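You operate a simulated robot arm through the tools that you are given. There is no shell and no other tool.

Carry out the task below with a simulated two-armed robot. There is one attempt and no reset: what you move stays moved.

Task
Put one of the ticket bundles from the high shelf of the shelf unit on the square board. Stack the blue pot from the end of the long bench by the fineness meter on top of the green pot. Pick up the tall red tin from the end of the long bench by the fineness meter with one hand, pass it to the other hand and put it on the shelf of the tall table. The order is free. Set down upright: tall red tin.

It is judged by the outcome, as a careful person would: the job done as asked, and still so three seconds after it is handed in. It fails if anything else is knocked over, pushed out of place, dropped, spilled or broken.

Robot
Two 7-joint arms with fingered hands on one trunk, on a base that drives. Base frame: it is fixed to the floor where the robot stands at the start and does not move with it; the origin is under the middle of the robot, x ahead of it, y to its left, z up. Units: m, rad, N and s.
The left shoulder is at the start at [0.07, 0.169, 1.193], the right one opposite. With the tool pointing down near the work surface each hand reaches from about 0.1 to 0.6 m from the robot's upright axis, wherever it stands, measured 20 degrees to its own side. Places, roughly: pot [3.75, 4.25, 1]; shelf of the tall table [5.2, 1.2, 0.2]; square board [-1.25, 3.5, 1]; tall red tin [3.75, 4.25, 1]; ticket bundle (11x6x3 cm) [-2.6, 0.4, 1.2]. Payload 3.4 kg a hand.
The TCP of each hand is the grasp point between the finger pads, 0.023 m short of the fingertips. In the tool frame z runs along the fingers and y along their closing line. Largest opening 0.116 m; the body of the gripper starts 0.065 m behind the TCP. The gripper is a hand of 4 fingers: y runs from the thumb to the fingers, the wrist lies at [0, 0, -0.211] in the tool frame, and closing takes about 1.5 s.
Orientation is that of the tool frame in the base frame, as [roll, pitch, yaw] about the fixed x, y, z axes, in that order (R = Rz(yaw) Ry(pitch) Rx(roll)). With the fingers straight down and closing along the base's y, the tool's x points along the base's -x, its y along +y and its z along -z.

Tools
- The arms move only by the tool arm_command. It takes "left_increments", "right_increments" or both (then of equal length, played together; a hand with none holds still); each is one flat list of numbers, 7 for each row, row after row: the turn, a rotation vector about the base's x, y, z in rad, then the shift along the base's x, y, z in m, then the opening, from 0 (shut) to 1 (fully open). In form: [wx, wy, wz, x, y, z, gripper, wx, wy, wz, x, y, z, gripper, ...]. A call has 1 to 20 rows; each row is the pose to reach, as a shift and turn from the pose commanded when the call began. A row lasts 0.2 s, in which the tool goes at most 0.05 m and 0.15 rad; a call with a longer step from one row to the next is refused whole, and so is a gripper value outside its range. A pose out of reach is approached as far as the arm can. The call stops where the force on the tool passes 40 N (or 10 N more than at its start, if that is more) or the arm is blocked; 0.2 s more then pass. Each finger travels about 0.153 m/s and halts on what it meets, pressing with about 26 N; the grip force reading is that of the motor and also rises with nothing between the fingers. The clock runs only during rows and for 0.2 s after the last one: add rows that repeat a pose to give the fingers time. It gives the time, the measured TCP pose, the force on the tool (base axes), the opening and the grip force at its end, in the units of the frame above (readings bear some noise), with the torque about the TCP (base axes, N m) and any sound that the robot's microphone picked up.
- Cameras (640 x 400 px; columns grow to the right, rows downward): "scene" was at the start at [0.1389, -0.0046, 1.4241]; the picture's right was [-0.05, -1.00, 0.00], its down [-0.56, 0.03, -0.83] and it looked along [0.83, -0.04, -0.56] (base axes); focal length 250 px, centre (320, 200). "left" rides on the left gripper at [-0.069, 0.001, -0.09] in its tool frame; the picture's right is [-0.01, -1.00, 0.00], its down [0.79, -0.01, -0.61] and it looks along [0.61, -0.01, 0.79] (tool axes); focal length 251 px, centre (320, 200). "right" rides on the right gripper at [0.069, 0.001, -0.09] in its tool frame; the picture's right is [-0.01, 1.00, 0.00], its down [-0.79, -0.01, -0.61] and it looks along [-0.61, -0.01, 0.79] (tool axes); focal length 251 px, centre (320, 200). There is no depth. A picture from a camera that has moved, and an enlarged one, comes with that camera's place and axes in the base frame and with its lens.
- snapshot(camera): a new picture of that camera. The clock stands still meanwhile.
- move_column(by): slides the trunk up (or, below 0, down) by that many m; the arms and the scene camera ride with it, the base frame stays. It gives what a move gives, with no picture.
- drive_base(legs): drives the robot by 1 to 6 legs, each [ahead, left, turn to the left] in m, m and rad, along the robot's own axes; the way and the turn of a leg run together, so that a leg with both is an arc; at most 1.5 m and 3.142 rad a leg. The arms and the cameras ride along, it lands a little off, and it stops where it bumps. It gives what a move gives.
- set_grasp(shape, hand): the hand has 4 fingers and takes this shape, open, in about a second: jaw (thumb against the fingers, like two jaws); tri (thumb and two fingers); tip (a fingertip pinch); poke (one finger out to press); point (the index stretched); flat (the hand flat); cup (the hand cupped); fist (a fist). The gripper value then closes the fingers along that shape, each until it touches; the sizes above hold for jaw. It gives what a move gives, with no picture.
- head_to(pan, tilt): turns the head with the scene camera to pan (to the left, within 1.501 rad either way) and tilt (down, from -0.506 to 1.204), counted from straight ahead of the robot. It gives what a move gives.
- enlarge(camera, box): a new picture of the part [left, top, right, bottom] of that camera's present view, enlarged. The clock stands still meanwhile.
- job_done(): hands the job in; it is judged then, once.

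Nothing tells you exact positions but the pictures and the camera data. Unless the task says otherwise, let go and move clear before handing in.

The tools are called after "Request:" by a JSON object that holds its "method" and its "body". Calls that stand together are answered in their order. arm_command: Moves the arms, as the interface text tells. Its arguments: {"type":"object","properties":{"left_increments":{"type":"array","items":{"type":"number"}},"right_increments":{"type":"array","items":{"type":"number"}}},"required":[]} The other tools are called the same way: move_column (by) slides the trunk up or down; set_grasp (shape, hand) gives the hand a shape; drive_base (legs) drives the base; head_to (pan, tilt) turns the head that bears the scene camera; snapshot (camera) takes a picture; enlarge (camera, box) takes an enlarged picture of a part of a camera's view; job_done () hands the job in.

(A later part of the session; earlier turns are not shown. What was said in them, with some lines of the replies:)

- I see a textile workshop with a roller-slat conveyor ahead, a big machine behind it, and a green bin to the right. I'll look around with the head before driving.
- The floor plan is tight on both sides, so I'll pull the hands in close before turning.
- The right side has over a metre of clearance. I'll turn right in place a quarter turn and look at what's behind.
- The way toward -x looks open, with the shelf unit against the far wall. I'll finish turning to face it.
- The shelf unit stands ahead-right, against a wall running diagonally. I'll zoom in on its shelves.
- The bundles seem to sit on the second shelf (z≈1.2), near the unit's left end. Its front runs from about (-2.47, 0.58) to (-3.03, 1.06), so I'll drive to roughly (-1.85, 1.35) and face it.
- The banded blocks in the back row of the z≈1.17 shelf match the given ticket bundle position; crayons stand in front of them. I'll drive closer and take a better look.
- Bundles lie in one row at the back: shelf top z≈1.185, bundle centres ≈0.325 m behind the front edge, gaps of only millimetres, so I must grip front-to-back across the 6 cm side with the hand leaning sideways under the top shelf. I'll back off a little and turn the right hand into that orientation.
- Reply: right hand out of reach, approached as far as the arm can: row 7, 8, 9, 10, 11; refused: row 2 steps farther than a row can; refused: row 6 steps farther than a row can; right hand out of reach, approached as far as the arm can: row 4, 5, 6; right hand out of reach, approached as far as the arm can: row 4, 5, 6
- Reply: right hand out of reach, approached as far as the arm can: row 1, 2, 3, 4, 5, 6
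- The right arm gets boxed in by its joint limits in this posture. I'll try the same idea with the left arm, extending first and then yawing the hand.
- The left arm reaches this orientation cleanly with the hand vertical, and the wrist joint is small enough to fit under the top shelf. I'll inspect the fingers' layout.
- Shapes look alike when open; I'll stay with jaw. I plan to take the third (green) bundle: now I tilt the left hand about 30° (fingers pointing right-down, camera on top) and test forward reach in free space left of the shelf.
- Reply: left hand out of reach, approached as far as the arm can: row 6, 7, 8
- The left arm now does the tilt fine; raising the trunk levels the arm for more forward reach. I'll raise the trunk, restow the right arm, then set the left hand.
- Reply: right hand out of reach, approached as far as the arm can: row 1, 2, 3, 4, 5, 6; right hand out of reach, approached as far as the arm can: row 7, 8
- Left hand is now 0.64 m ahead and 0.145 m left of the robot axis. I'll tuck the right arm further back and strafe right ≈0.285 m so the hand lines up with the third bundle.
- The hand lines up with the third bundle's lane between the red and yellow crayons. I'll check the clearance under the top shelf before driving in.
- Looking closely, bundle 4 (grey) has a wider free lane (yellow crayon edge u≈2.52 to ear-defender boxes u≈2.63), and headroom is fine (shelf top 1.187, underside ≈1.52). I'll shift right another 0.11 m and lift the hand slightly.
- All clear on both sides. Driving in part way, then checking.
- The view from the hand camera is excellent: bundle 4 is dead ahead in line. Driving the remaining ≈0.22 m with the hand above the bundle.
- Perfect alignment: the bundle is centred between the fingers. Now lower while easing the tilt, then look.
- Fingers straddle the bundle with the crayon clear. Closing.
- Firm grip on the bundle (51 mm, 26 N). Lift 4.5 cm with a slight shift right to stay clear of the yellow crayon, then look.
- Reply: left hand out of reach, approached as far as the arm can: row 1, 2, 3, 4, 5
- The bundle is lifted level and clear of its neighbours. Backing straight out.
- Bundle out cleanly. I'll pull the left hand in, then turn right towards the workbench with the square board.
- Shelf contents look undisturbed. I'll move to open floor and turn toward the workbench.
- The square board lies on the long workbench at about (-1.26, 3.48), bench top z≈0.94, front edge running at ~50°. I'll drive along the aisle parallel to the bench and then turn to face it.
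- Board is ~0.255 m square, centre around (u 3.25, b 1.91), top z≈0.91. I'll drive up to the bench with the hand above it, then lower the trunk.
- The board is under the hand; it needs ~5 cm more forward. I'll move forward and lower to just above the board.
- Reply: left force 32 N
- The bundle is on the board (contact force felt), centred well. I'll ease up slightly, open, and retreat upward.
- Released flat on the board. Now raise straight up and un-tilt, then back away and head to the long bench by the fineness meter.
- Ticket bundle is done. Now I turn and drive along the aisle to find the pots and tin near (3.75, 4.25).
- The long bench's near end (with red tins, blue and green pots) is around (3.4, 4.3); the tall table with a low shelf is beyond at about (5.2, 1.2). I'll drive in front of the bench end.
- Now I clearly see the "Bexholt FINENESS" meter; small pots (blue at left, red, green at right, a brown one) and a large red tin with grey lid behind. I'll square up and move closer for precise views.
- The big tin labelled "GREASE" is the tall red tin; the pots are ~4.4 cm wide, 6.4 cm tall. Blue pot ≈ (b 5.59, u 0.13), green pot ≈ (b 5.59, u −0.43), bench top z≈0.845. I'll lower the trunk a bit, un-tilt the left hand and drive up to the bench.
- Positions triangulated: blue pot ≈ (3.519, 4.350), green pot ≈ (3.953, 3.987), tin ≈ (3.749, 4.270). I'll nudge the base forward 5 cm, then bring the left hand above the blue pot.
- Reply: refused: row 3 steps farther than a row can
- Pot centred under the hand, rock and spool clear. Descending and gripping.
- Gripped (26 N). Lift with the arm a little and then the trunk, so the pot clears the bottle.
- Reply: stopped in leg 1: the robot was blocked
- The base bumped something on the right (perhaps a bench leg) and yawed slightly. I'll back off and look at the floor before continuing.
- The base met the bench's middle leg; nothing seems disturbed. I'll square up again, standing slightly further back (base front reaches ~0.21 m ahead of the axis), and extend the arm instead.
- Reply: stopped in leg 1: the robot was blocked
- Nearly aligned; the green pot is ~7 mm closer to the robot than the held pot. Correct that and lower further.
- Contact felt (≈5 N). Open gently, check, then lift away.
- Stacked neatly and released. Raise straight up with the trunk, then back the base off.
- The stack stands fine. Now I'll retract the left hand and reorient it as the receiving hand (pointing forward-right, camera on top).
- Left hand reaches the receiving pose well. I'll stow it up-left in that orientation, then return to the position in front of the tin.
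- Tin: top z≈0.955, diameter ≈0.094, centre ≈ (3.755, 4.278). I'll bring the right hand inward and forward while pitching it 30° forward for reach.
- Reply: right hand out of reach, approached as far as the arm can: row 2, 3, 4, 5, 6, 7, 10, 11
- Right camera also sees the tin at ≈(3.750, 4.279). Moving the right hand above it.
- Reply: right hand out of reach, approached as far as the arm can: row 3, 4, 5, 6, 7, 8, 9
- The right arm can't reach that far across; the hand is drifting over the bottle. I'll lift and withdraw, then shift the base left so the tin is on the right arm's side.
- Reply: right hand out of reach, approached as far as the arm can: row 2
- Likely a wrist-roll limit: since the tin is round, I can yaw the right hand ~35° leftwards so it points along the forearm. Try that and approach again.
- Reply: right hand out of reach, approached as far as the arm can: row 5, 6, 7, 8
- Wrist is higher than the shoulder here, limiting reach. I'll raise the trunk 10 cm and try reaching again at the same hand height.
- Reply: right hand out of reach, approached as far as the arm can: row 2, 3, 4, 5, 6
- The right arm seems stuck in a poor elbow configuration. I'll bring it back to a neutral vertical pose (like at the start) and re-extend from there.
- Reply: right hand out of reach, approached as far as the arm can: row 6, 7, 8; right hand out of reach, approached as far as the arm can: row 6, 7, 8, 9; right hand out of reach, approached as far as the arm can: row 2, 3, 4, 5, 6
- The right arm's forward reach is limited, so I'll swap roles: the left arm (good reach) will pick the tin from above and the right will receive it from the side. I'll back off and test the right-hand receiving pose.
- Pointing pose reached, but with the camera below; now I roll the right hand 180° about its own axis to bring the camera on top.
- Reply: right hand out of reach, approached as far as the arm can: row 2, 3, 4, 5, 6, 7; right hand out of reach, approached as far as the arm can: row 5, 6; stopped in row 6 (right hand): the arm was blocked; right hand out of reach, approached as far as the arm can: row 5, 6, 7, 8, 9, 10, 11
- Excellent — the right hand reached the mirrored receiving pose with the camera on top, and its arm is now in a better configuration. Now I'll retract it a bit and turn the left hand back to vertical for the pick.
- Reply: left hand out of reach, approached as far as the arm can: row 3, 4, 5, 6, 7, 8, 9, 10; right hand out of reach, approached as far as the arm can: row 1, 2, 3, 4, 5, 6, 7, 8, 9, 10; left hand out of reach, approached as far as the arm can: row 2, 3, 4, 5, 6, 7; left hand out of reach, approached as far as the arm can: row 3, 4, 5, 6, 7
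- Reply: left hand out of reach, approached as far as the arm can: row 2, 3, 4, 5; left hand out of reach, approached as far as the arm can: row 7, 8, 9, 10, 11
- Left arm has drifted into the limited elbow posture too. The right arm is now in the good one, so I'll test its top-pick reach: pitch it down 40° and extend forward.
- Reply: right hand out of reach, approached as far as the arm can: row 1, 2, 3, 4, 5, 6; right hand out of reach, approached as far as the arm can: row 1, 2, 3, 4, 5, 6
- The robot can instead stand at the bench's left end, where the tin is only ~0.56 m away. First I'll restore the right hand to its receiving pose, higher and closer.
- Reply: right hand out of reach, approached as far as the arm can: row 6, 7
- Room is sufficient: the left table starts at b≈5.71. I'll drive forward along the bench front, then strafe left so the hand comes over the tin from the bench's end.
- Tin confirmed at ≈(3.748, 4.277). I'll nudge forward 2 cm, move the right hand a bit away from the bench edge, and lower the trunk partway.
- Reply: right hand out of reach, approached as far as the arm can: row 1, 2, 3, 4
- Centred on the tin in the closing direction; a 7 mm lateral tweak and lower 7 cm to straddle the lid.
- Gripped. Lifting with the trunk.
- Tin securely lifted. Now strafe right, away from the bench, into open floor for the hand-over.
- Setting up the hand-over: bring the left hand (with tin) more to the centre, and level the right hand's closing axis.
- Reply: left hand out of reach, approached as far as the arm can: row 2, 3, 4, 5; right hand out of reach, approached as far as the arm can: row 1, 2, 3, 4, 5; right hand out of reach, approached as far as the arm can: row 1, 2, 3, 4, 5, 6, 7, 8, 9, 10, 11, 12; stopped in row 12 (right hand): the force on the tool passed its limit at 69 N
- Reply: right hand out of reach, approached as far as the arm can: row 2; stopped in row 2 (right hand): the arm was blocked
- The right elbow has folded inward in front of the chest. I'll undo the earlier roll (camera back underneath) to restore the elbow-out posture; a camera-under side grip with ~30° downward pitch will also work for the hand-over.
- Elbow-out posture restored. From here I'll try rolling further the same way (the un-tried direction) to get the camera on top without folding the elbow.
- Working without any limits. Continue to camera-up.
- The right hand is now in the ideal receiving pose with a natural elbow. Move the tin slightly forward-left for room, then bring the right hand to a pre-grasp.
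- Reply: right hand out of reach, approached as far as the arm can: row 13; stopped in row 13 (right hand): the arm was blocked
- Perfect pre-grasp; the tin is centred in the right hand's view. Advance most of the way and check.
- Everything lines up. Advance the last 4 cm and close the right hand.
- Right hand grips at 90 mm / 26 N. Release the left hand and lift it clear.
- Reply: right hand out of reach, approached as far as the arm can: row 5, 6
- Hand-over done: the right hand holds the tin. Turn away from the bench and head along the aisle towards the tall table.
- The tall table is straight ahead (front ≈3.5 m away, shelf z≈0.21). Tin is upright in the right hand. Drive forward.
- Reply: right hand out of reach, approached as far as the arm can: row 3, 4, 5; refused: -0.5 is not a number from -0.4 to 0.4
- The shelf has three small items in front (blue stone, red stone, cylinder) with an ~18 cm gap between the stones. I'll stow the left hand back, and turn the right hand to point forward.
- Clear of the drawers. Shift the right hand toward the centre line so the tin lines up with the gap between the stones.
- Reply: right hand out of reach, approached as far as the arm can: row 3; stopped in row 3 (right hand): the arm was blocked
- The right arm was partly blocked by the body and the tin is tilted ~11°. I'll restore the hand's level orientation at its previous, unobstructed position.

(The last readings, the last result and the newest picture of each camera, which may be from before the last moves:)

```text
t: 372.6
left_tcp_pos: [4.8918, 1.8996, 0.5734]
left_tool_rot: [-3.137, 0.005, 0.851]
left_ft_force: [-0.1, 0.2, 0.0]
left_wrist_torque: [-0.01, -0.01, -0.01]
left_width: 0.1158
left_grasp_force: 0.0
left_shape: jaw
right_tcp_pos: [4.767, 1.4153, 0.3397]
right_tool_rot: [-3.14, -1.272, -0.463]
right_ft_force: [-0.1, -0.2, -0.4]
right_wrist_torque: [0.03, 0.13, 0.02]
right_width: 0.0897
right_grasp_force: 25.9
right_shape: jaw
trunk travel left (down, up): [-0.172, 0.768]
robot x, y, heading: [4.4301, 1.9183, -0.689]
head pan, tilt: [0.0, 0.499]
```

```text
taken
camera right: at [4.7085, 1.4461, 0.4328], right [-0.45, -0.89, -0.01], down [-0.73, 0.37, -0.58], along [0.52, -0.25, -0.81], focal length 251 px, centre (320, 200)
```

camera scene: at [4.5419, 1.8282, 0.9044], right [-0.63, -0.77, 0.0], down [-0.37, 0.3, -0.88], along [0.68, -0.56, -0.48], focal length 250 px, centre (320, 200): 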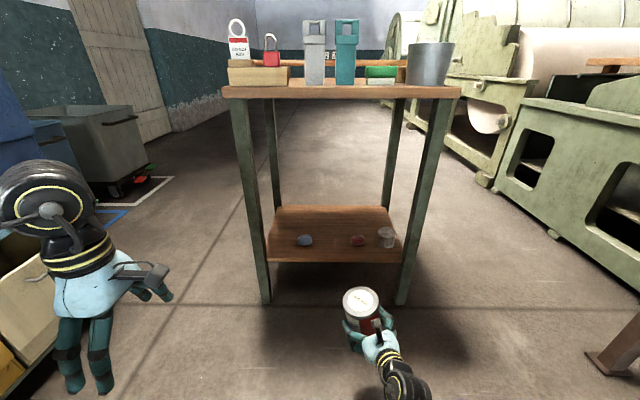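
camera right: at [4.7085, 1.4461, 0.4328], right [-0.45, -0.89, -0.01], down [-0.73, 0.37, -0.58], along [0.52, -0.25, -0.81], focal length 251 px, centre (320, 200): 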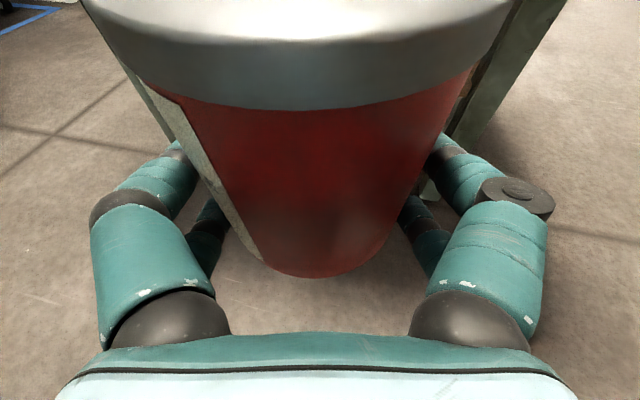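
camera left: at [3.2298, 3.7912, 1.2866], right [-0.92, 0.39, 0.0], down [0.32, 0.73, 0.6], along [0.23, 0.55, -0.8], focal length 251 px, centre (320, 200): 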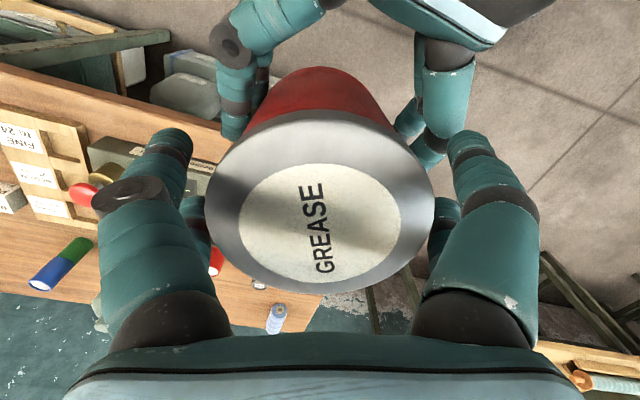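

Request:
{"method": "arm_command", "body": {"right_increments": [0, 0, -0.09, 0, 0, 0, 0.45, 0, 0, -0.18, 0, 0, 0, 0.45, 0, 0, -0.27, 0, 0, 0, 0.45, 0, 0, -0.27, 0, 0, 0, 0.45]}}

Request:
{"method": "drive_base", "body": {"legs": [[0, 0, 0.2]]}}

Request:
{"method": "head_to", "body": {"pan": -0.2, "tilt": 0.5}}

Request:
{"method": "snapshot", "body": {"camera": "scene"}}

Request:
{"method": "enlarge", "body": {"camera": "scene", "box": [230, 160, 430, 340]}}

```text
t: 373.3
left_tcp_pos: [4.8922, 1.8986, 0.574]
left_tool_rot: [-3.139, 0.006, 0.85]
left_ft_force: [0.4, 0.0, -0.1]
left_wrist_torque: [-0.02, -0.01, -0.01]
left_width: 0.1156
left_grasp_force: 0.0
left_shape: jaw
right_tcp_pos: [4.7218, 1.3714, 0.3199]
right_tool_rot: [2.6, -1.209, -0.127]
right_ft_force: [-0.1, 0.0, 0.1]
right_wrist_torque: [0.02, 0.12, 0.03]
right_width: 0.0896
right_grasp_force: 26.1
right_shape: jaw
right hand out of reach, approached as far as the arm can: row 2, 3
trunk travel left (down, up): [-0.172, 0.768]
robot x, y, heading: [4.4329, 1.9192, -0.686]
head pan, tilt: [0.0, 0.499]
stopped in row 3 (right hand): the arm was blocked; the commanded pose is now the measured one
```

```text
t: 374.4
left_tcp_pos: [4.886, 1.9911, 0.5733]
left_tool_rot: [-3.138, 0.006, 1.051]
left_ft_force: [0.2, 0.0, -0.1]
left_wrist_torque: [-0.04, 0.04, -0.02]
left_width: 0.116
left_grasp_force: 0.0
left_shape: jaw
right_tcp_pos: [4.8261, 1.4408, 0.32]
right_tool_rot: [2.6, -1.214, 0.074]
right_ft_force: [-0.3, 0.2, -0.4]
right_wrist_torque: [0.0, 0.09, 0.01]
right_width: 0.0895
right_grasp_force: 26.3
right_shape: jaw
trunk travel left (down, up): [-0.172, 0.768]
robot x, y, heading: [4.434, 1.9174, -0.49]
head pan, tilt: [0.0, 0.499]
```

```text
t: 375.2
left_tcp_pos: [4.8869, 1.9893, 0.5751]
left_tool_rot: [-3.138, 0.003, 1.052]
left_ft_force: [0.8, -0.1, -1.2]
left_wrist_torque: [0.01, -0.01, 0.01]
left_width: 0.116
left_grasp_force: 0.2
left_shape: jaw
right_tcp_pos: [4.8261, 1.4394, 0.3218]
right_tool_rot: [2.598, -1.211, 0.075]
right_ft_force: [-0.3, -0.1, -0.3]
right_wrist_torque: [-0.01, 0.13, 0.01]
right_width: 0.0894
right_grasp_force: 25.6
right_shape: jaw
trunk travel left (down, up): [-0.172, 0.768]
robot x, y, heading: [4.4327, 1.9189, -0.488]
head pan, tilt: [-0.201, 0.499]
```

```text
taken
camera scene: at [4.5474, 1.8364, 0.9044], right [-0.63, -0.77, 0.0], down [-0.37, 0.3, -0.88], along [0.68, -0.56, -0.48], focal length 250 px, centre (320, 200)
```

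scene: 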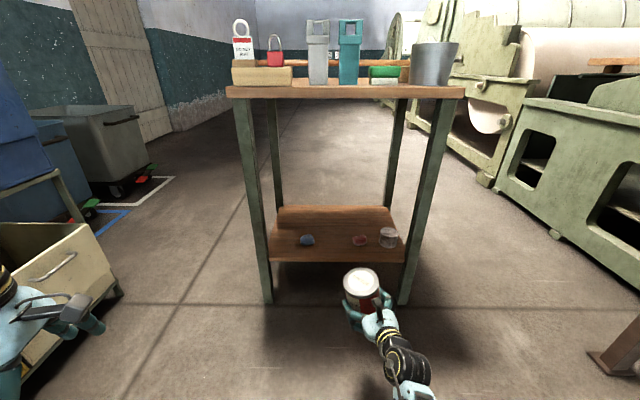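

```text
2.22 times, centred on (330, 250) of scene
camera zoom: at [4.5474, 1.8364, 0.9044], right [-0.63, -0.77, 0.0], down [-0.37, 0.3, -0.88], along [0.68, -0.56, -0.48], focal length 556 px, centre (298, 89)
```

zoom: 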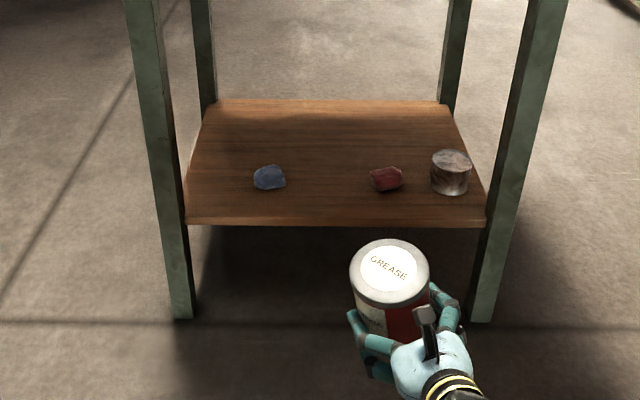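

The wrist has a limit there. Restore the hand to level at the last good relative yaw, slightly further right.

Request:
{"method": "arm_command", "body": {"right_increments": [0.042, -0.0188, 0.045, 0.005, 0.009, 0.01, 0.45, 0.0839, -0.0377, 0.0901, 0.01, 0.018, 0.02, 0.45, 0.1259, -0.0565, 0.1352, 0.015, 0.026, 0.02, 0.45, 0.1678, -0.0753, 0.1802, 0.019, 0.035, 0.02, 0.45, 0.1678, -0.0753, 0.1802, 0.019, 0.035, 0.02, 0.45]}}

Request:
{"method": "snapshot", "body": {"camera": "scene"}}

Request:
{"method": "snapshot", "body": {"camera": "right"}}

```text
t: 376.4
left_tcp_pos: [4.8863, 1.9911, 0.5745]
left_tool_rot: [-3.138, 0.005, 1.051]
left_ft_force: [-0.3, -0.3, -0.4]
left_wrist_torque: [0.0, 0.05, 0.01]
left_width: 0.116
left_grasp_force: 0.1
left_shape: jaw
right_tcp_pos: [4.8467, 1.4743, 0.3394]
right_tool_rot: [-3.132, -1.273, -0.265]
right_ft_force: [0.5, 0.0, 0.5]
right_wrist_torque: [0.01, 0.11, -0.01]
right_width: 0.0895
right_grasp_force: 25.7
right_shape: jaw
trunk travel left (down, up): [-0.172, 0.768]
robot x, y, heading: [4.4299, 1.9216, -0.485]
head pan, tilt: [-0.201, 0.499]
```

```text
taken
camera scene: at [4.5473, 1.8364, 0.9044], right [-0.63, -0.77, 0.0], down [-0.37, 0.3, -0.88], along [0.68, -0.56, -0.48], focal length 250 px, centre (320, 200)
```

scene: 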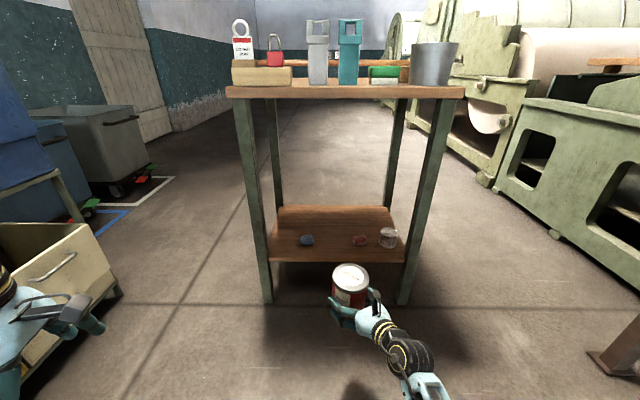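

```text
taken
camera right: at [4.7833, 1.4911, 0.4334], right [-0.26, -0.97, -0.01], down [-0.78, 0.22, -0.58], along [0.56, -0.14, -0.81], focal length 251 px, centre (320, 200)
```

right: 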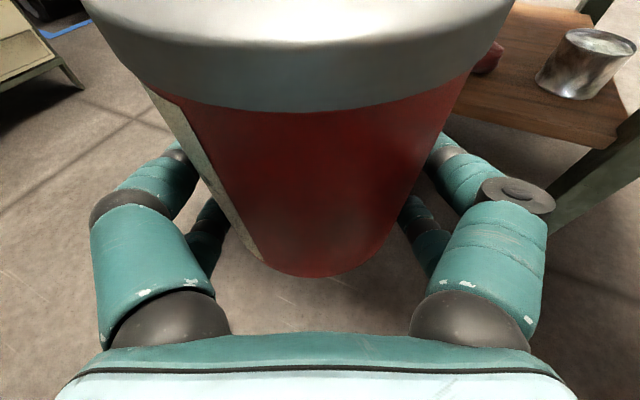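

Request:
{"method": "head_to", "body": {"pan": -0.5, "tilt": 1.0}}

Request:
{"method": "snapshot", "body": {"camera": "scene"}}

```text
t: 377.3
left_tcp_pos: [4.8868, 1.9916, 0.5749]
left_tool_rot: [-3.137, 0.005, 1.052]
left_ft_force: [0.2, -0.2, 0.3]
left_wrist_torque: [0.0, 0.0, 0.01]
left_width: 0.1158
left_grasp_force: 0.0
left_shape: jaw
right_tcp_pos: [4.8463, 1.4739, 0.3412]
right_tool_rot: [-3.135, -1.273, -0.266]
right_ft_force: [-0.7, -0.4, 0.5]
right_wrist_torque: [-0.03, 0.13, -0.02]
right_width: 0.0896
right_grasp_force: 25.8
right_shape: jaw
trunk travel left (down, up): [-0.172, 0.768]
robot x, y, heading: [4.4349, 1.9165, -0.486]
head pan, tilt: [-0.499, 1.0]
```

```text
taken
camera scene: at [4.5155, 1.836, 0.8633], right [-0.83, -0.55, 0.0], down [-0.47, 0.7, -0.54], along [0.3, -0.45, -0.84], focal length 250 px, centre (320, 200)
```

scene: 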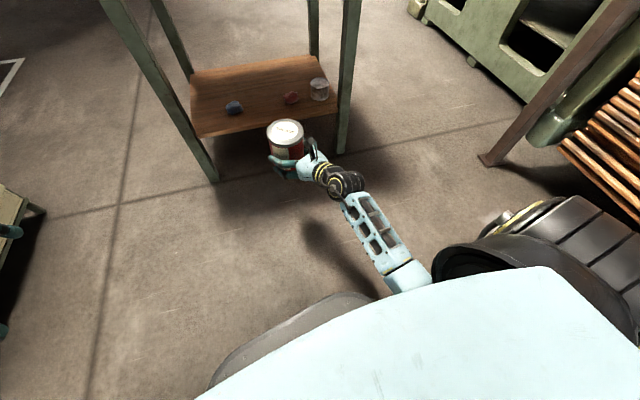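

The forearm runs straight back, so the table legs are clear. Drive in along the table's axis, first part.

Request:
{"method": "drive_base", "body": {"legs": [[0.34, -0.048, 0]]}}

Request:
{"method": "head_to", "body": {"pan": -0.2, "tilt": 0.8}}

Request:
{"method": "snapshot", "body": {"camera": "scene"}}

Request:
{"method": "snapshot", "body": {"camera": "right"}}

```text
t: 379.6
left_tcp_pos: [5.1689, 1.7894, 0.5739]
left_tool_rot: [-3.139, 0.005, 1.053]
left_ft_force: [0.2, 0.1, 0.5]
left_wrist_torque: [0.0, 0.02, 0.02]
left_width: 0.1159
left_grasp_force: 0.0
left_shape: jaw
right_tcp_pos: [5.1291, 1.2726, 0.34]
right_tool_rot: [-3.136, -1.274, -0.261]
right_ft_force: [0.0, 0.0, -0.1]
right_wrist_torque: [0.02, 0.15, 0.01]
right_width: 0.0895
right_grasp_force: 25.8
right_shape: jaw
trunk travel left (down, up): [-0.172, 0.768]
robot x, y, heading: [4.7144, 1.7184, -0.484]
head pan, tilt: [-0.499, 1.0]
```

```text
t: 380.4
left_tcp_pos: [5.1682, 1.7893, 0.5738]
left_tool_rot: [-3.137, 0.006, 1.055]
left_ft_force: [-0.4, 0.2, 0.7]
left_wrist_torque: [0.02, 0.0, 0.02]
left_width: 0.1159
left_grasp_force: 0.1
left_shape: jaw
right_tcp_pos: [5.1293, 1.2733, 0.3403]
right_tool_rot: [-3.136, -1.272, -0.261]
right_ft_force: [-0.2, 0.5, -0.1]
right_wrist_torque: [-0.01, 0.14, 0.0]
right_width: 0.0898
right_grasp_force: 26.0
right_shape: jaw
trunk travel left (down, up): [-0.172, 0.768]
robot x, y, heading: [4.713, 1.7163, -0.481]
head pan, tilt: [-0.201, 0.799]
```

```text
taken
camera scene: at [4.8208, 1.6402, 0.8784], right [-0.63, -0.77, 0.0], down [-0.56, 0.45, -0.7], along [0.54, -0.44, -0.72], focal length 250 px, centre (320, 200)
```

scene: 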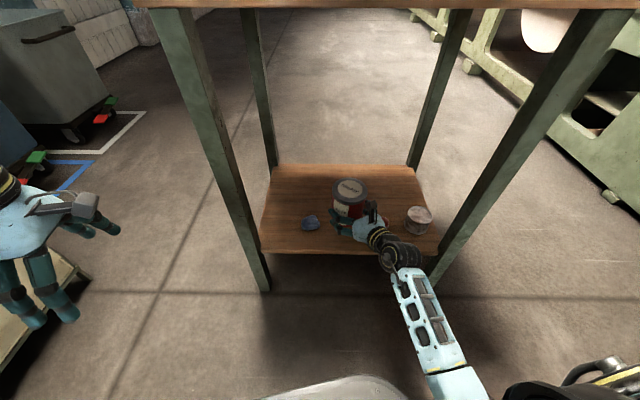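

```text
taken
camera right: at [5.0655, 1.289, 0.4332], right [-0.26, -0.97, -0.01], down [-0.78, 0.21, -0.58], along [0.56, -0.14, -0.81], focal length 251 px, centre (320, 200)
```

right: 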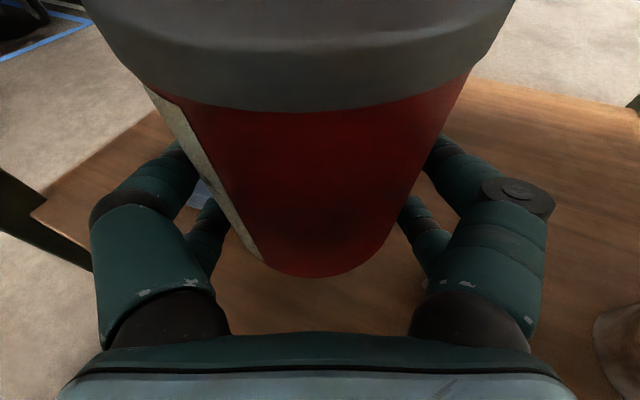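

Request:
{"method": "enlarge", "body": {"camera": "scene", "box": [240, 140, 460, 290]}}

Request:
{"method": "drive_base", "body": {"legs": [[0.18, -0.03, 0]]}}

Request:
{"method": "snapshot", "body": {"camera": "scene"}}

Request:
{"method": "enlarge", "body": {"camera": "scene", "box": [220, 120, 460, 300]}}

Request:
{"method": "snapshot", "body": {"camera": "right"}}

```text
2.67 times, centred on (350, 215) of scene
camera zoom: at [4.8208, 1.6402, 0.8784], right [-0.63, -0.77, 0.0], down [-0.56, 0.45, -0.7], along [0.54, -0.44, -0.72], focal length 667 px, centre (240, 160)
```

zoom: 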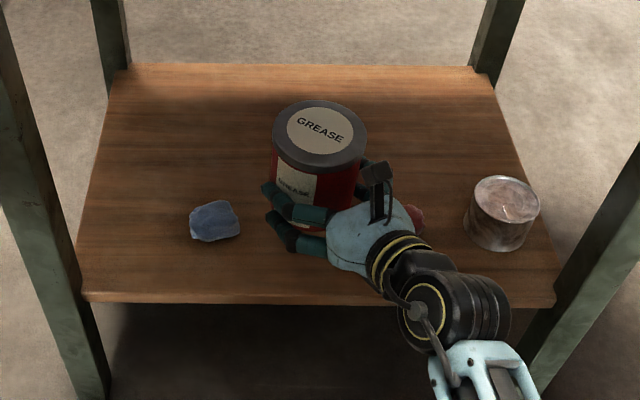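

```text
t: 381.9
left_tcp_pos: [5.3096, 1.6784, 0.5733]
left_tool_rot: [-3.137, 0.005, 1.05]
left_ft_force: [0.1, -0.2, 0.3]
left_wrist_torque: [0.0, 0.03, -0.03]
left_width: 0.1159
left_grasp_force: 0.0
left_shape: jaw
right_tcp_pos: [5.2681, 1.1612, 0.3407]
right_tool_rot: [-3.137, -1.273, -0.266]
right_ft_force: [0.7, -0.3, -1.2]
right_wrist_torque: [0.03, 0.14, 0.0]
right_width: 0.0895
right_grasp_force: 25.7
right_shape: jaw
trunk travel left (down, up): [-0.172, 0.768]
robot x, y, heading: [4.8553, 1.6039, -0.485]
head pan, tilt: [-0.201, 0.799]
```

```text
taken
camera scene: at [4.9616, 1.5306, 0.8784], right [-0.64, -0.77, 0.0], down [-0.55, 0.46, -0.7], along [0.54, -0.44, -0.72], focal length 250 px, centre (320, 200)
```

scene: 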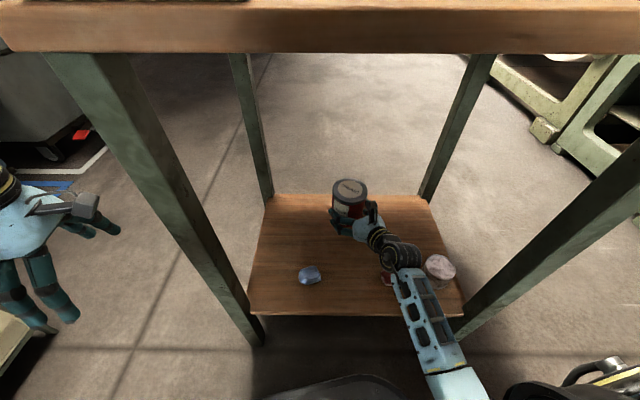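

```text
2.22 times, centred on (340, 210) of scene
camera zoom: at [4.9616, 1.5306, 0.8784], right [-0.64, -0.77, 0.0], down [-0.55, 0.46, -0.7], along [0.54, -0.44, -0.72], focal length 556 px, centre (276, 178)
```

zoom: 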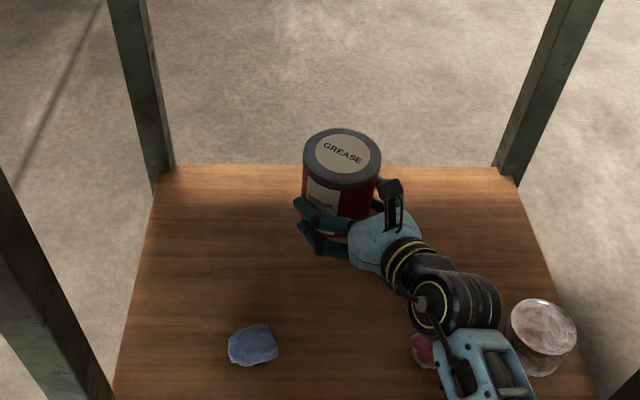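

```text
taken
camera right: at [5.2049, 1.1785, 0.4331], right [-0.26, -0.97, -0.01], down [-0.78, 0.22, -0.58], along [0.56, -0.14, -0.81], focal length 251 px, centre (320, 200)
```

right: 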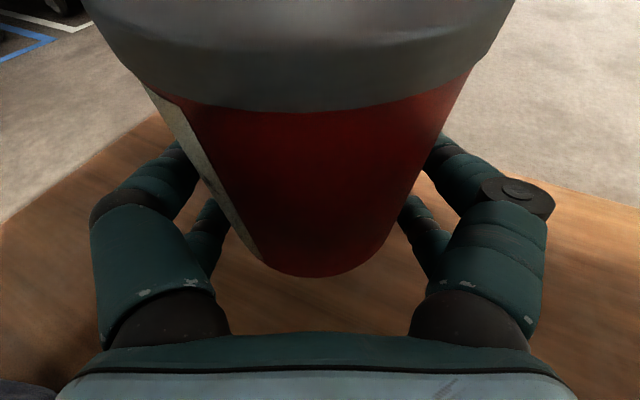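

Tin is over the free part of the shelf. To keep the wrist clear of the red stone when lowering, go 4 cm deeper and 2 cm left.

Request:
{"method": "drive_base", "body": {"legs": [[0.044, 0.012, 0]]}}

Request:
{"method": "move_column", "body": {"by": -0.06}}

Request:
{"method": "snapshot", "body": {"camera": "scene"}}

Request:
{"method": "enlarge", "body": {"camera": "scene", "box": [220, 120, 460, 300]}}

Request:
{"method": "snapshot", "body": {"camera": "right"}}

```text
t: 382.8
left_tcp_pos: [5.3533, 1.6681, 0.5723]
left_tool_rot: [-3.137, 0.006, 1.051]
left_ft_force: [0.7, -0.4, 0.1]
left_wrist_torque: [-0.01, 0.02, 0.01]
left_width: 0.1163
left_grasp_force: 0.1
left_shape: jaw
right_tcp_pos: [5.3116, 1.1523, 0.34]
right_tool_rot: [-3.136, -1.273, -0.265]
right_ft_force: [-0.2, -0.1, 0.1]
right_wrist_torque: [0.01, 0.15, -0.03]
right_width: 0.0897
right_grasp_force: 25.8
right_shape: jaw
trunk travel left (down, up): [-0.172, 0.768]
robot x, y, heading: [4.8989, 1.5947, -0.489]
head pan, tilt: [-0.201, 0.799]
```

```text
t: 383.8
left_tcp_pos: [5.3526, 1.6695, 0.5139]
left_tool_rot: [-3.139, 0.005, 1.05]
left_ft_force: [-0.7, 0.0, -0.3]
left_wrist_torque: [0.01, 0.02, -0.01]
left_width: 0.1158
left_grasp_force: 0.0
left_shape: jaw
right_tcp_pos: [5.3118, 1.1519, 0.2798]
right_tool_rot: [-3.137, -1.272, -0.267]
right_ft_force: [-0.1, 0.0, -0.6]
right_wrist_torque: [0.01, 0.11, 0.01]
right_width: 0.0897
right_grasp_force: 26.1
right_shape: jaw
trunk travel left (down, up): [-0.112, 0.828]
robot x, y, heading: [4.8999, 1.5973, -0.487]
head pan, tilt: [-0.201, 0.799]
```

```text
taken
camera scene: at [5.0054, 1.5211, 0.8184], right [-0.64, -0.77, 0.0], down [-0.55, 0.46, -0.7], along [0.54, -0.44, -0.72], focal length 250 px, centre (320, 200)
```

scene: 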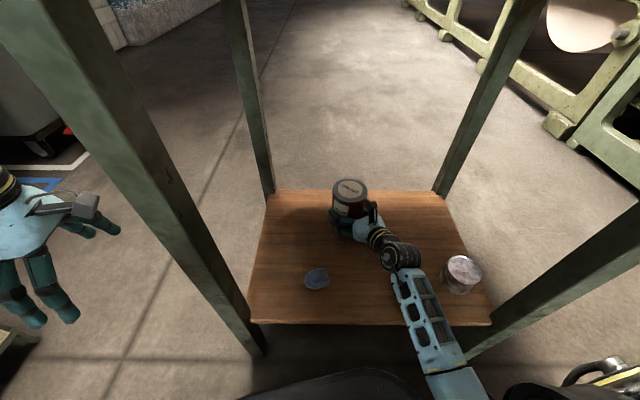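

```text
2.22 times, centred on (340, 210) of scene
camera zoom: at [5.0054, 1.5211, 0.8184], right [-0.64, -0.77, 0.0], down [-0.55, 0.46, -0.7], along [0.54, -0.44, -0.72], focal length 556 px, centre (276, 178)
```

zoom: 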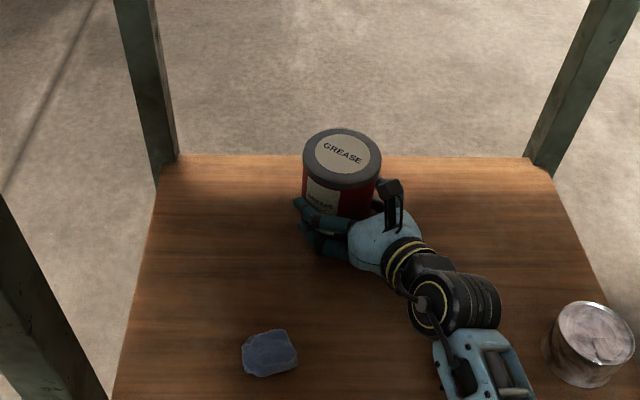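

```text
taken
camera right: at [5.2488, 1.1689, 0.3731], right [-0.26, -0.97, -0.01], down [-0.78, 0.22, -0.58], along [0.56, -0.14, -0.81], focal length 251 px, centre (320, 200)
```

right: 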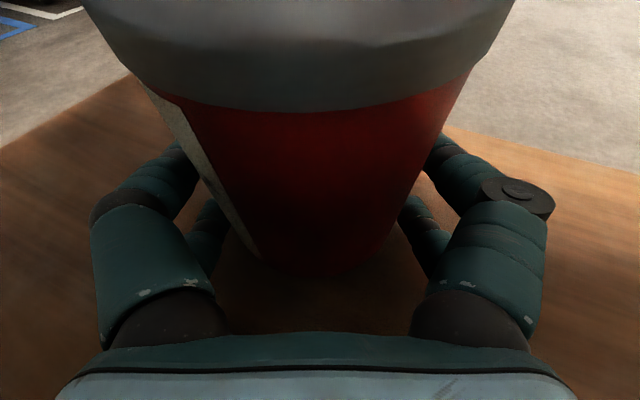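

Request:
{"method": "move_column", "body": {"by": -0.02}}

Request:
{"method": "move_column", "body": {"by": -0.006}}

Request:
{"method": "enlarge", "body": {"camera": "scene", "box": [280, 150, 440, 290]}}

Request:
{"method": "snapshot", "body": {"camera": "right"}}

```text
t: 384.4
left_tcp_pos: [5.3509, 1.6701, 0.4959]
left_tool_rot: [3.14, 0.007, 1.051]
left_ft_force: [-0.4, 0.1, -0.4]
left_wrist_torque: [-0.01, 0.05, -0.01]
left_width: 0.1161
left_grasp_force: 0.2
left_shape: jaw
right_tcp_pos: [5.3135, 1.1529, 0.2685]
right_tool_rot: [3.135, -1.288, -0.254]
right_ft_force: [1.6, 0.3, 31.6]
right_wrist_torque: [0.27, -0.02, -0.08]
right_width: 0.0896
right_grasp_force: 25.3
right_shape: jaw
trunk travel left (down, up): [-0.092, 0.848]
robot x, y, heading: [4.8991, 1.594, -0.485]
head pan, tilt: [-0.201, 0.799]
```

```text
t: 384.8
left_tcp_pos: [5.3524, 1.6694, 0.4933]
left_tool_rot: [3.139, 0.007, 1.049]
left_ft_force: [-0.1, 0.0, -0.3]
left_wrist_torque: [0.0, 0.02, -0.01]
left_width: 0.1159
left_grasp_force: 0.1
left_shape: jaw
right_tcp_pos: [5.3136, 1.1507, 0.2682]
right_tool_rot: [3.139, -1.294, -0.257]
right_ft_force: [-1.8, 1.7, 16.5]
right_wrist_torque: [-0.01, 0.37, 0.01]
right_width: 0.0895
right_grasp_force: 26.6
right_shape: jaw
trunk travel left (down, up): [-0.091, 0.849]
robot x, y, heading: [4.8969, 1.5962, -0.489]
head pan, tilt: [-0.201, 0.799]
stopped: the force on the tool passed its limit at 46 N (the readings are from after the stop); the commanded pose is now the measured one
```

```text
2.86 times, centred on (360, 220) of scene
camera zoom: at [5.0035, 1.523, 0.7972], right [-0.64, -0.77, 0.0], down [-0.55, 0.45, -0.7], along [0.54, -0.44, -0.72], focal length 715 px, centre (206, 143)
```

zoom: 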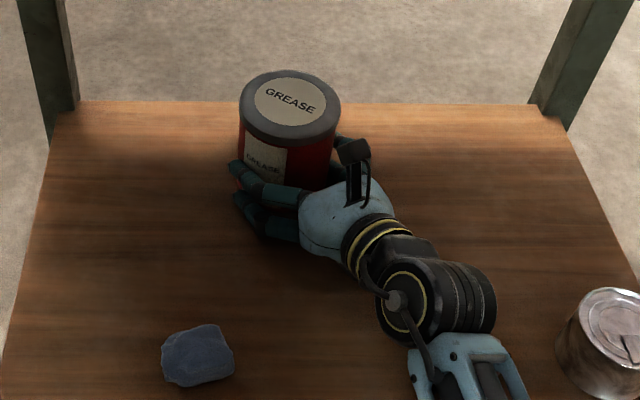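

```text
taken
camera right: at [5.2485, 1.169, 0.3601], right [-0.26, -0.96, -0.01], down [-0.77, 0.21, -0.6], along [0.58, -0.15, -0.8], focal length 251 px, centre (320, 200)
```

right: 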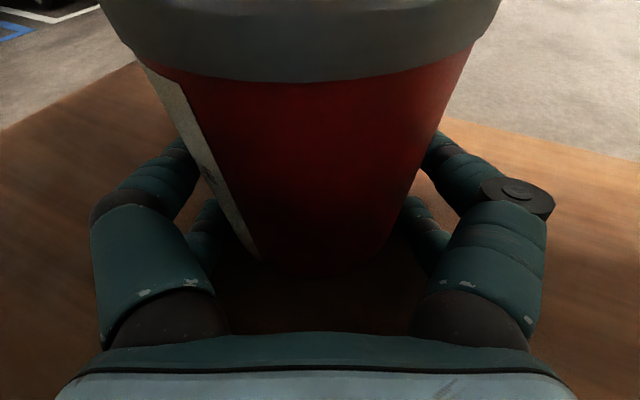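

The tin is resting on the shelf. Ease the pressure slightly, then open the right hand.

Request:
{"method": "move_column", "body": {"by": 0.004}}

Request:
{"method": "arm_command", "body": {"right_increments": [0, 0, 0, 0, 0, 0, 0.7, 0, 0, 0, 0, 0, 0, 0.8, 0, 0, 0, 0, 0, 0, 0.9, 0, 0, 0, 0, 0, 0, 1, 0, 0, 0, 0, 0, 0, 1, 0, 0, 0, 0, 0, 0, 1]}}

Request:
{"method": "snapshot", "body": {"camera": "right"}}

Request:
{"method": "enlarge", "body": {"camera": "scene", "box": [280, 150, 440, 290]}}

```text
t: 385.3
left_tcp_pos: [5.3526, 1.6698, 0.4973]
left_tool_rot: [-3.141, 0.006, 1.05]
left_ft_force: [-0.2, 0.0, 0.2]
left_wrist_torque: [0.03, 0.03, -0.03]
left_width: 0.1159
left_grasp_force: 0.0
left_shape: jaw
right_tcp_pos: [5.3123, 1.1507, 0.2692]
right_tool_rot: [-3.138, -1.285, -0.263]
right_ft_force: [0.6, 0.3, 8.1]
right_wrist_torque: [-0.08, 0.35, 0.01]
right_width: 0.0895
right_grasp_force: 26.4
right_shape: jaw
trunk travel left (down, up): [-0.095, 0.845]
robot x, y, heading: [4.8985, 1.595, -0.487]
head pan, tilt: [-0.201, 0.799]
```

```text
t: 386.7
left_tcp_pos: [5.3527, 1.6678, 0.4962]
left_tool_rot: [-3.14, 0.005, 1.051]
left_ft_force: [-0.1, 0.1, 0.9]
left_wrist_torque: [0.04, 0.01, 0.01]
left_width: 0.1157
left_grasp_force: 0.1
left_shape: jaw
right_tcp_pos: [5.3122, 1.1514, 0.2696]
right_tool_rot: [-3.138, -1.286, -0.265]
right_ft_force: [0.0, 0.4, 4.5]
right_wrist_torque: [-0.03, -0.02, -0.01]
right_width: 0.1156
right_grasp_force: 0.0
right_shape: jaw
trunk travel left (down, up): [-0.095, 0.845]
robot x, y, heading: [4.8991, 1.5944, -0.487]
head pan, tilt: [-0.201, 0.799]
```

```text
taken
camera right: at [5.2488, 1.1686, 0.361], right [-0.26, -0.96, -0.01], down [-0.78, 0.22, -0.59], along [0.57, -0.15, -0.81], focal length 251 px, centre (320, 200)
```

right: 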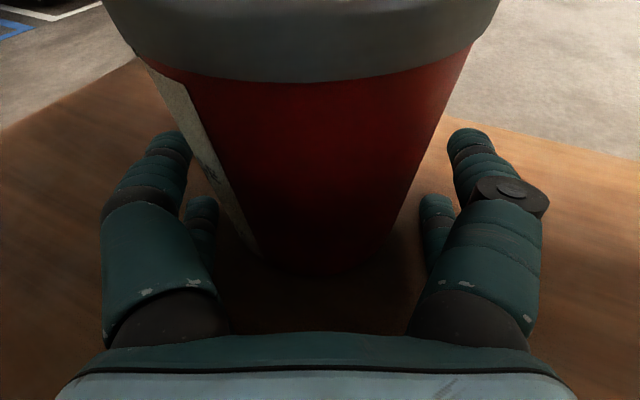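

```text
2.86 times, centred on (360, 220) of scene
camera zoom: at [5.0046, 1.5219, 0.8012], right [-0.64, -0.77, 0.0], down [-0.55, 0.46, -0.7], along [0.54, -0.44, -0.72], focal length 715 px, centre (206, 143)
```

zoom: 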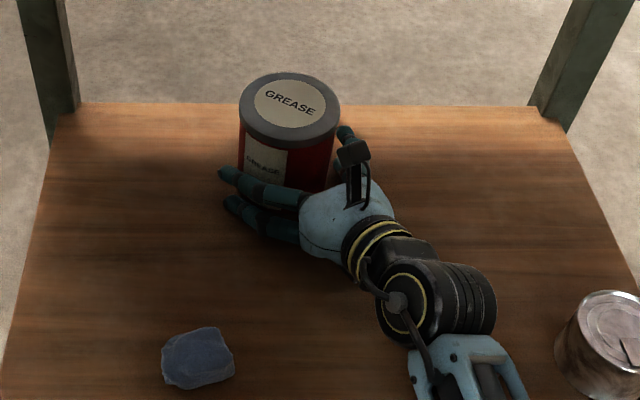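

Released, and the tin stands upright. Raise the hand 2.5 cm, then withdraw exactly along its pointing direction.

Request:
{"method": "move_column", "body": {"by": 0.025}}

Request:
{"method": "snapshot", "body": {"camera": "right"}}

Request:
{"method": "drive_base", "body": {"legs": [[-0.127, -0.028, 0]]}}

Request:
{"method": "snapshot", "body": {"camera": "right"}}

Request:
{"method": "snapshot", "body": {"camera": "scene"}}

```text
t: 387.4
left_tcp_pos: [5.3526, 1.6697, 0.5212]
left_tool_rot: [-3.14, 0.005, 1.051]
left_ft_force: [0.6, -1.1, 0.3]
left_wrist_torque: [0.0, 0.01, -0.03]
left_width: 0.1158
left_grasp_force: 0.1
left_shape: jaw
right_tcp_pos: [5.3137, 1.1507, 0.2933]
right_tool_rot: [-3.138, -1.285, -0.266]
right_ft_force: [-0.2, 0.0, 0.0]
right_wrist_torque: [0.03, -0.03, 0.03]
right_width: 0.1162
right_grasp_force: 0.2
right_shape: jaw
trunk travel left (down, up): [-0.12, 0.82]
robot x, y, heading: [4.8973, 1.5985, -0.489]
head pan, tilt: [-0.201, 0.799]
```

```text
taken
camera right: at [5.249, 1.1685, 0.3855], right [-0.26, -0.97, -0.01], down [-0.78, 0.22, -0.59], along [0.57, -0.15, -0.81], focal length 251 px, centre (320, 200)
```

right: 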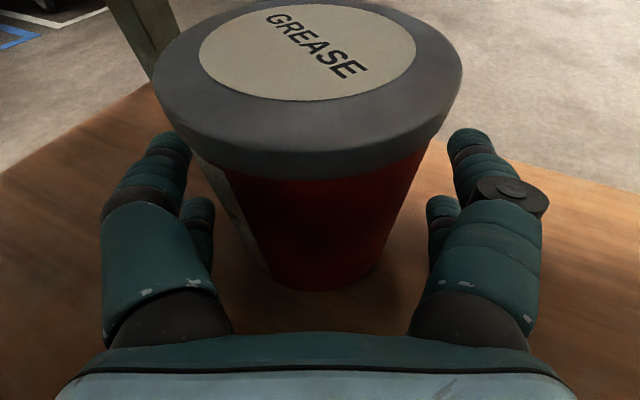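

```text
t: 388.7
left_tcp_pos: [5.2253, 1.7042, 0.5226]
left_tool_rot: [-3.138, 0.006, 1.047]
left_ft_force: [-0.5, -1.6, 0.2]
left_wrist_torque: [-0.02, 0.01, -0.04]
left_width: 0.1162
left_grasp_force: 0.0
left_shape: jaw
right_tcp_pos: [5.1858, 1.1869, 0.2928]
right_tool_rot: [-3.137, -1.287, -0.271]
right_ft_force: [0.8, -0.4, 1.4]
right_wrist_torque: [-0.02, -0.02, 0.01]
right_width: 0.1156
right_grasp_force: 0.1
right_shape: jaw
trunk travel left (down, up): [-0.12, 0.82]
robot x, y, heading: [4.7677, 1.6313, -0.494]
head pan, tilt: [-0.201, 0.799]
```

```text
taken
camera right: at [5.1207, 1.2041, 0.3857], right [-0.27, -0.96, -0.01], down [-0.77, 0.22, -0.59], along [0.57, -0.15, -0.81], focal length 251 px, centre (320, 200)
```

right: 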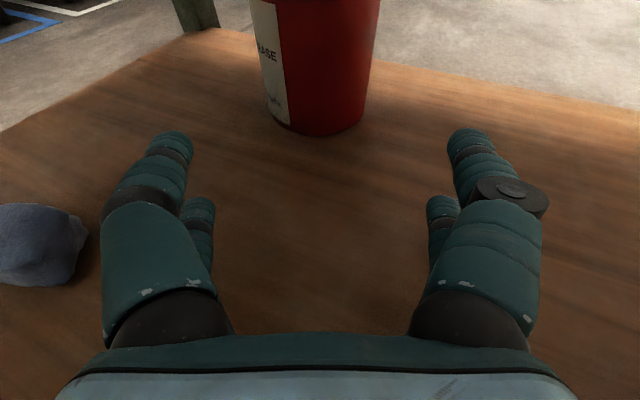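

```text
taken
camera scene: at [4.878, 1.5579, 0.8261], right [-0.64, -0.77, 0.0], down [-0.55, 0.46, -0.7], along [0.54, -0.45, -0.72], focal length 250 px, centre (320, 200)
```

scene: 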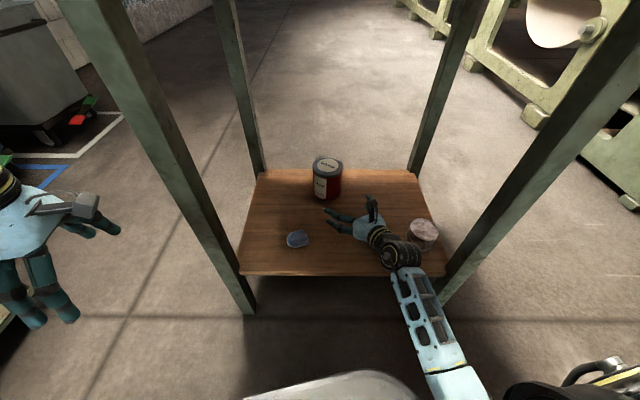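

The tin stands upright on the shelf. Raise the hand and back out along the table's axis.

Request:
{"method": "move_column", "body": {"by": 0.08}}

Request:
{"method": "drive_base", "body": {"legs": [[-0.4, 0.08, 0], [-0.3, 0.0, 0]]}}

Request:
{"method": "snapshot", "body": {"camera": "scene"}}

Request:
{"method": "enlarge", "body": {"camera": "scene", "box": [200, 60, 420, 240]}}

```text
t: 389.9
left_tcp_pos: [5.227, 1.7035, 0.601]
left_tool_rot: [-3.139, 0.005, 1.047]
left_ft_force: [0.7, 0.3, 0.0]
left_wrist_torque: [0.01, 0.0, -0.04]
left_width: 0.1159
left_grasp_force: 0.1
left_shape: jaw
right_tcp_pos: [5.1855, 1.1867, 0.3738]
right_tool_rot: [-3.138, -1.288, -0.272]
right_ft_force: [0.3, 0.2, 0.4]
right_wrist_torque: [0.0, 0.01, 0.04]
right_width: 0.1158
right_grasp_force: 0.0
right_shape: jaw
trunk travel left (down, up): [-0.2, 0.74]
robot x, y, heading: [4.7671, 1.6351, -0.493]
head pan, tilt: [-0.201, 0.799]
```

```text
t: 394.1
left_tcp_pos: [4.6419, 2.1061, 0.6013]
left_tool_rot: [-3.139, 0.007, 1.065]
left_ft_force: [1.0, -0.8, -0.6]
left_wrist_torque: [-0.02, -0.01, -0.03]
left_width: 0.116
left_grasp_force: 0.1
left_shape: jaw
right_tcp_pos: [4.6099, 1.5891, 0.3736]
right_tool_rot: [-3.139, -1.287, -0.253]
right_ft_force: [0.2, 0.5, 0.2]
right_wrist_torque: [0.0, 0.0, 0.0]
right_width: 0.1158
right_grasp_force: 0.1
right_shape: jaw
trunk travel left (down, up): [-0.2, 0.74]
robot x, y, heading: [4.1888, 2.0269, -0.475]
head pan, tilt: [-0.201, 0.799]
```

```text
taken
camera scene: at [4.2963, 1.9547, 0.9061], right [-0.62, -0.78, 0.0], down [-0.56, 0.45, -0.7], along [0.55, -0.43, -0.72], focal length 250 px, centre (320, 200)
```

scene: 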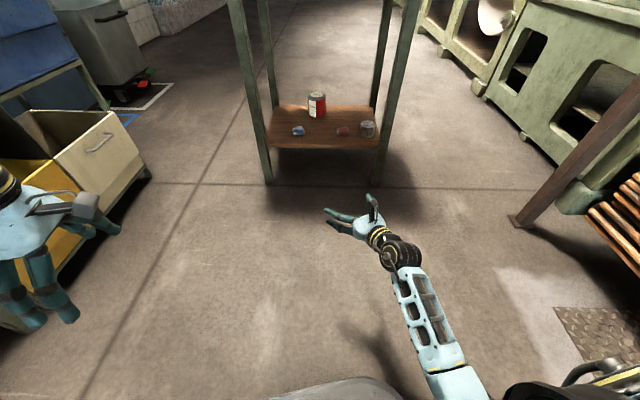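

```text
2.22 times, centred on (310, 150) of scene
camera zoom: at [4.2963, 1.9547, 0.9061], right [-0.62, -0.78, 0.0], down [-0.56, 0.45, -0.7], along [0.55, -0.43, -0.72], focal length 556 px, centre (342, 311)
```

zoom: 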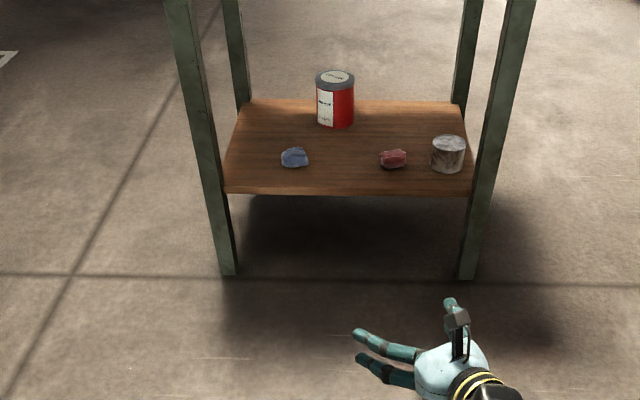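

Tin upright; the shelf's other items look undisturbed. A final look at the table top and the bench stack before handing in.

Request:
{"method": "move_column", "body": {"by": 0.4}}

Request:
{"method": "head_to", "body": {"pan": -0.2, "tilt": 0.5}}

Request:
{"method": "enlarge", "body": {"camera": "scene", "box": [200, 60, 440, 260]}}

Request:
{"method": "head_to", "body": {"pan": 1.5, "tilt": 0.3}}

Request:
{"method": "snapshot", "body": {"camera": "scene"}}

```text
t: 397.9
left_tcp_pos: [4.6422, 2.1073, 1.0023]
left_tool_rot: [-3.139, 0.004, 1.062]
left_ft_force: [0.0, 0.2, -0.6]
left_wrist_torque: [0.0, -0.04, -0.03]
left_width: 0.1158
left_grasp_force: 0.0
left_shape: jaw
right_tcp_pos: [4.6095, 1.5889, 0.7739]
right_tool_rot: [-3.137, -1.288, -0.251]
right_ft_force: [0.0, 1.0, 0.9]
right_wrist_torque: [-0.02, -0.01, 0.0]
right_width: 0.1159
right_grasp_force: 0.0
right_shape: jaw
trunk travel left (down, up): [-0.6, 0.34]
robot x, y, heading: [4.1888, 2.0224, -0.473]
head pan, tilt: [-0.201, 0.799]
```

```text
t: 398.7
left_tcp_pos: [4.6413, 2.1075, 1.0014]
left_tool_rot: [-3.14, 0.005, 1.064]
left_ft_force: [0.4, -0.4, 0.8]
left_wrist_torque: [-0.02, 0.0, -0.01]
left_width: 0.1161
left_grasp_force: 0.1
left_shape: jaw
right_tcp_pos: [4.6111, 1.5889, 0.773]
right_tool_rot: [-3.139, -1.287, -0.251]
right_ft_force: [0.0, -0.6, 0.9]
right_wrist_torque: [0.01, 0.02, 0.02]
right_width: 0.1157
right_grasp_force: 0.1
right_shape: jaw
trunk travel left (down, up): [-0.6, 0.34]
robot x, y, heading: [4.1886, 2.025, -0.475]
head pan, tilt: [-0.201, 0.499]
```

```text
2.00 times, centred on (320, 160) of scene
camera zoom: at [4.3045, 1.9482, 1.332], right [-0.62, -0.78, 0.0], down [-0.37, 0.3, -0.88], along [0.69, -0.55, -0.48], focal length 500 px, centre (320, 280)
```

zoom: 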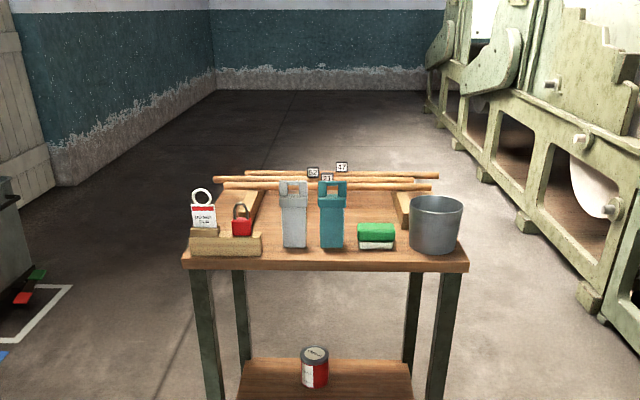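

```text
t: 400.4
left_tcp_pos: [4.6411, 2.1075, 1.0022]
left_tool_rot: [-3.139, 0.004, 1.066]
left_ft_force: [0.0, 0.0, -1.1]
left_wrist_torque: [-0.02, -0.04, 0.02]
left_width: 0.1159
left_grasp_force: 0.1
left_shape: jaw
right_tcp_pos: [4.6093, 1.5891, 0.7732]
right_tool_rot: [-3.14, -1.286, -0.252]
right_ft_force: [-0.1, 0.0, 0.7]
right_wrist_torque: [0.02, -0.03, 0.0]
right_width: 0.1159
right_grasp_force: 0.1
right_shape: jaw
trunk travel left (down, up): [-0.6, 0.34]
robot x, y, heading: [4.1871, 2.0285, -0.479]
head pan, tilt: [1.499, 0.3]
```

```text
taken
camera scene: at [4.2818, 2.0848, 1.3504], right [0.86, -0.52, 0.0], down [-0.15, -0.25, -0.96], along [0.49, 0.82, -0.3], focal length 250 px, centre (320, 200)
```

scene: 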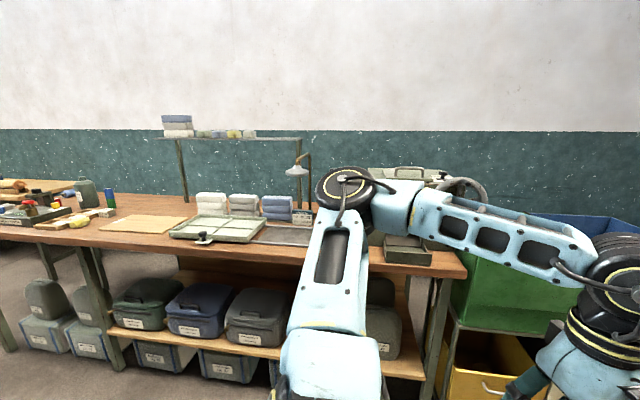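

Everything is in place: the ticket bundle lies on the square board, the blue pot is stacked on the green pot, and the tall red tin stands upright on the tall table's shelf. Both hands are empty and clear of everything, so I'm handing in.

Request:
{"method": "job_done", "body": {}}

```text
The job is handed in.
```

The job is handed in and all three parts are done. In my last look at each spot, everything was in place.

- **Ticket bundle:** I took the grey bundle, at the right end of the row on the high shelf, and laid it flat near the middle of the square board. The crayons and ear-defender boxes next to it weren't disturbed.
- **Pots:** The blue pot sits squarely on the green pot. I checked it again at the end from across the room and the stack was still standing.
- **Tall red tin:** This is the big tin marked "GREASE". The left hand picked it up and passed it to the right in mid-air. The right hand set it upright on the tall table's shelf, behind the small stones and jar already there.

**Base bump:** While carrying the blue pot along the long bench, the base touched the bench's middle leg twice. I backed off each time and nothing on or under the bench looked moved.

Both hands are empty and clear of everything.
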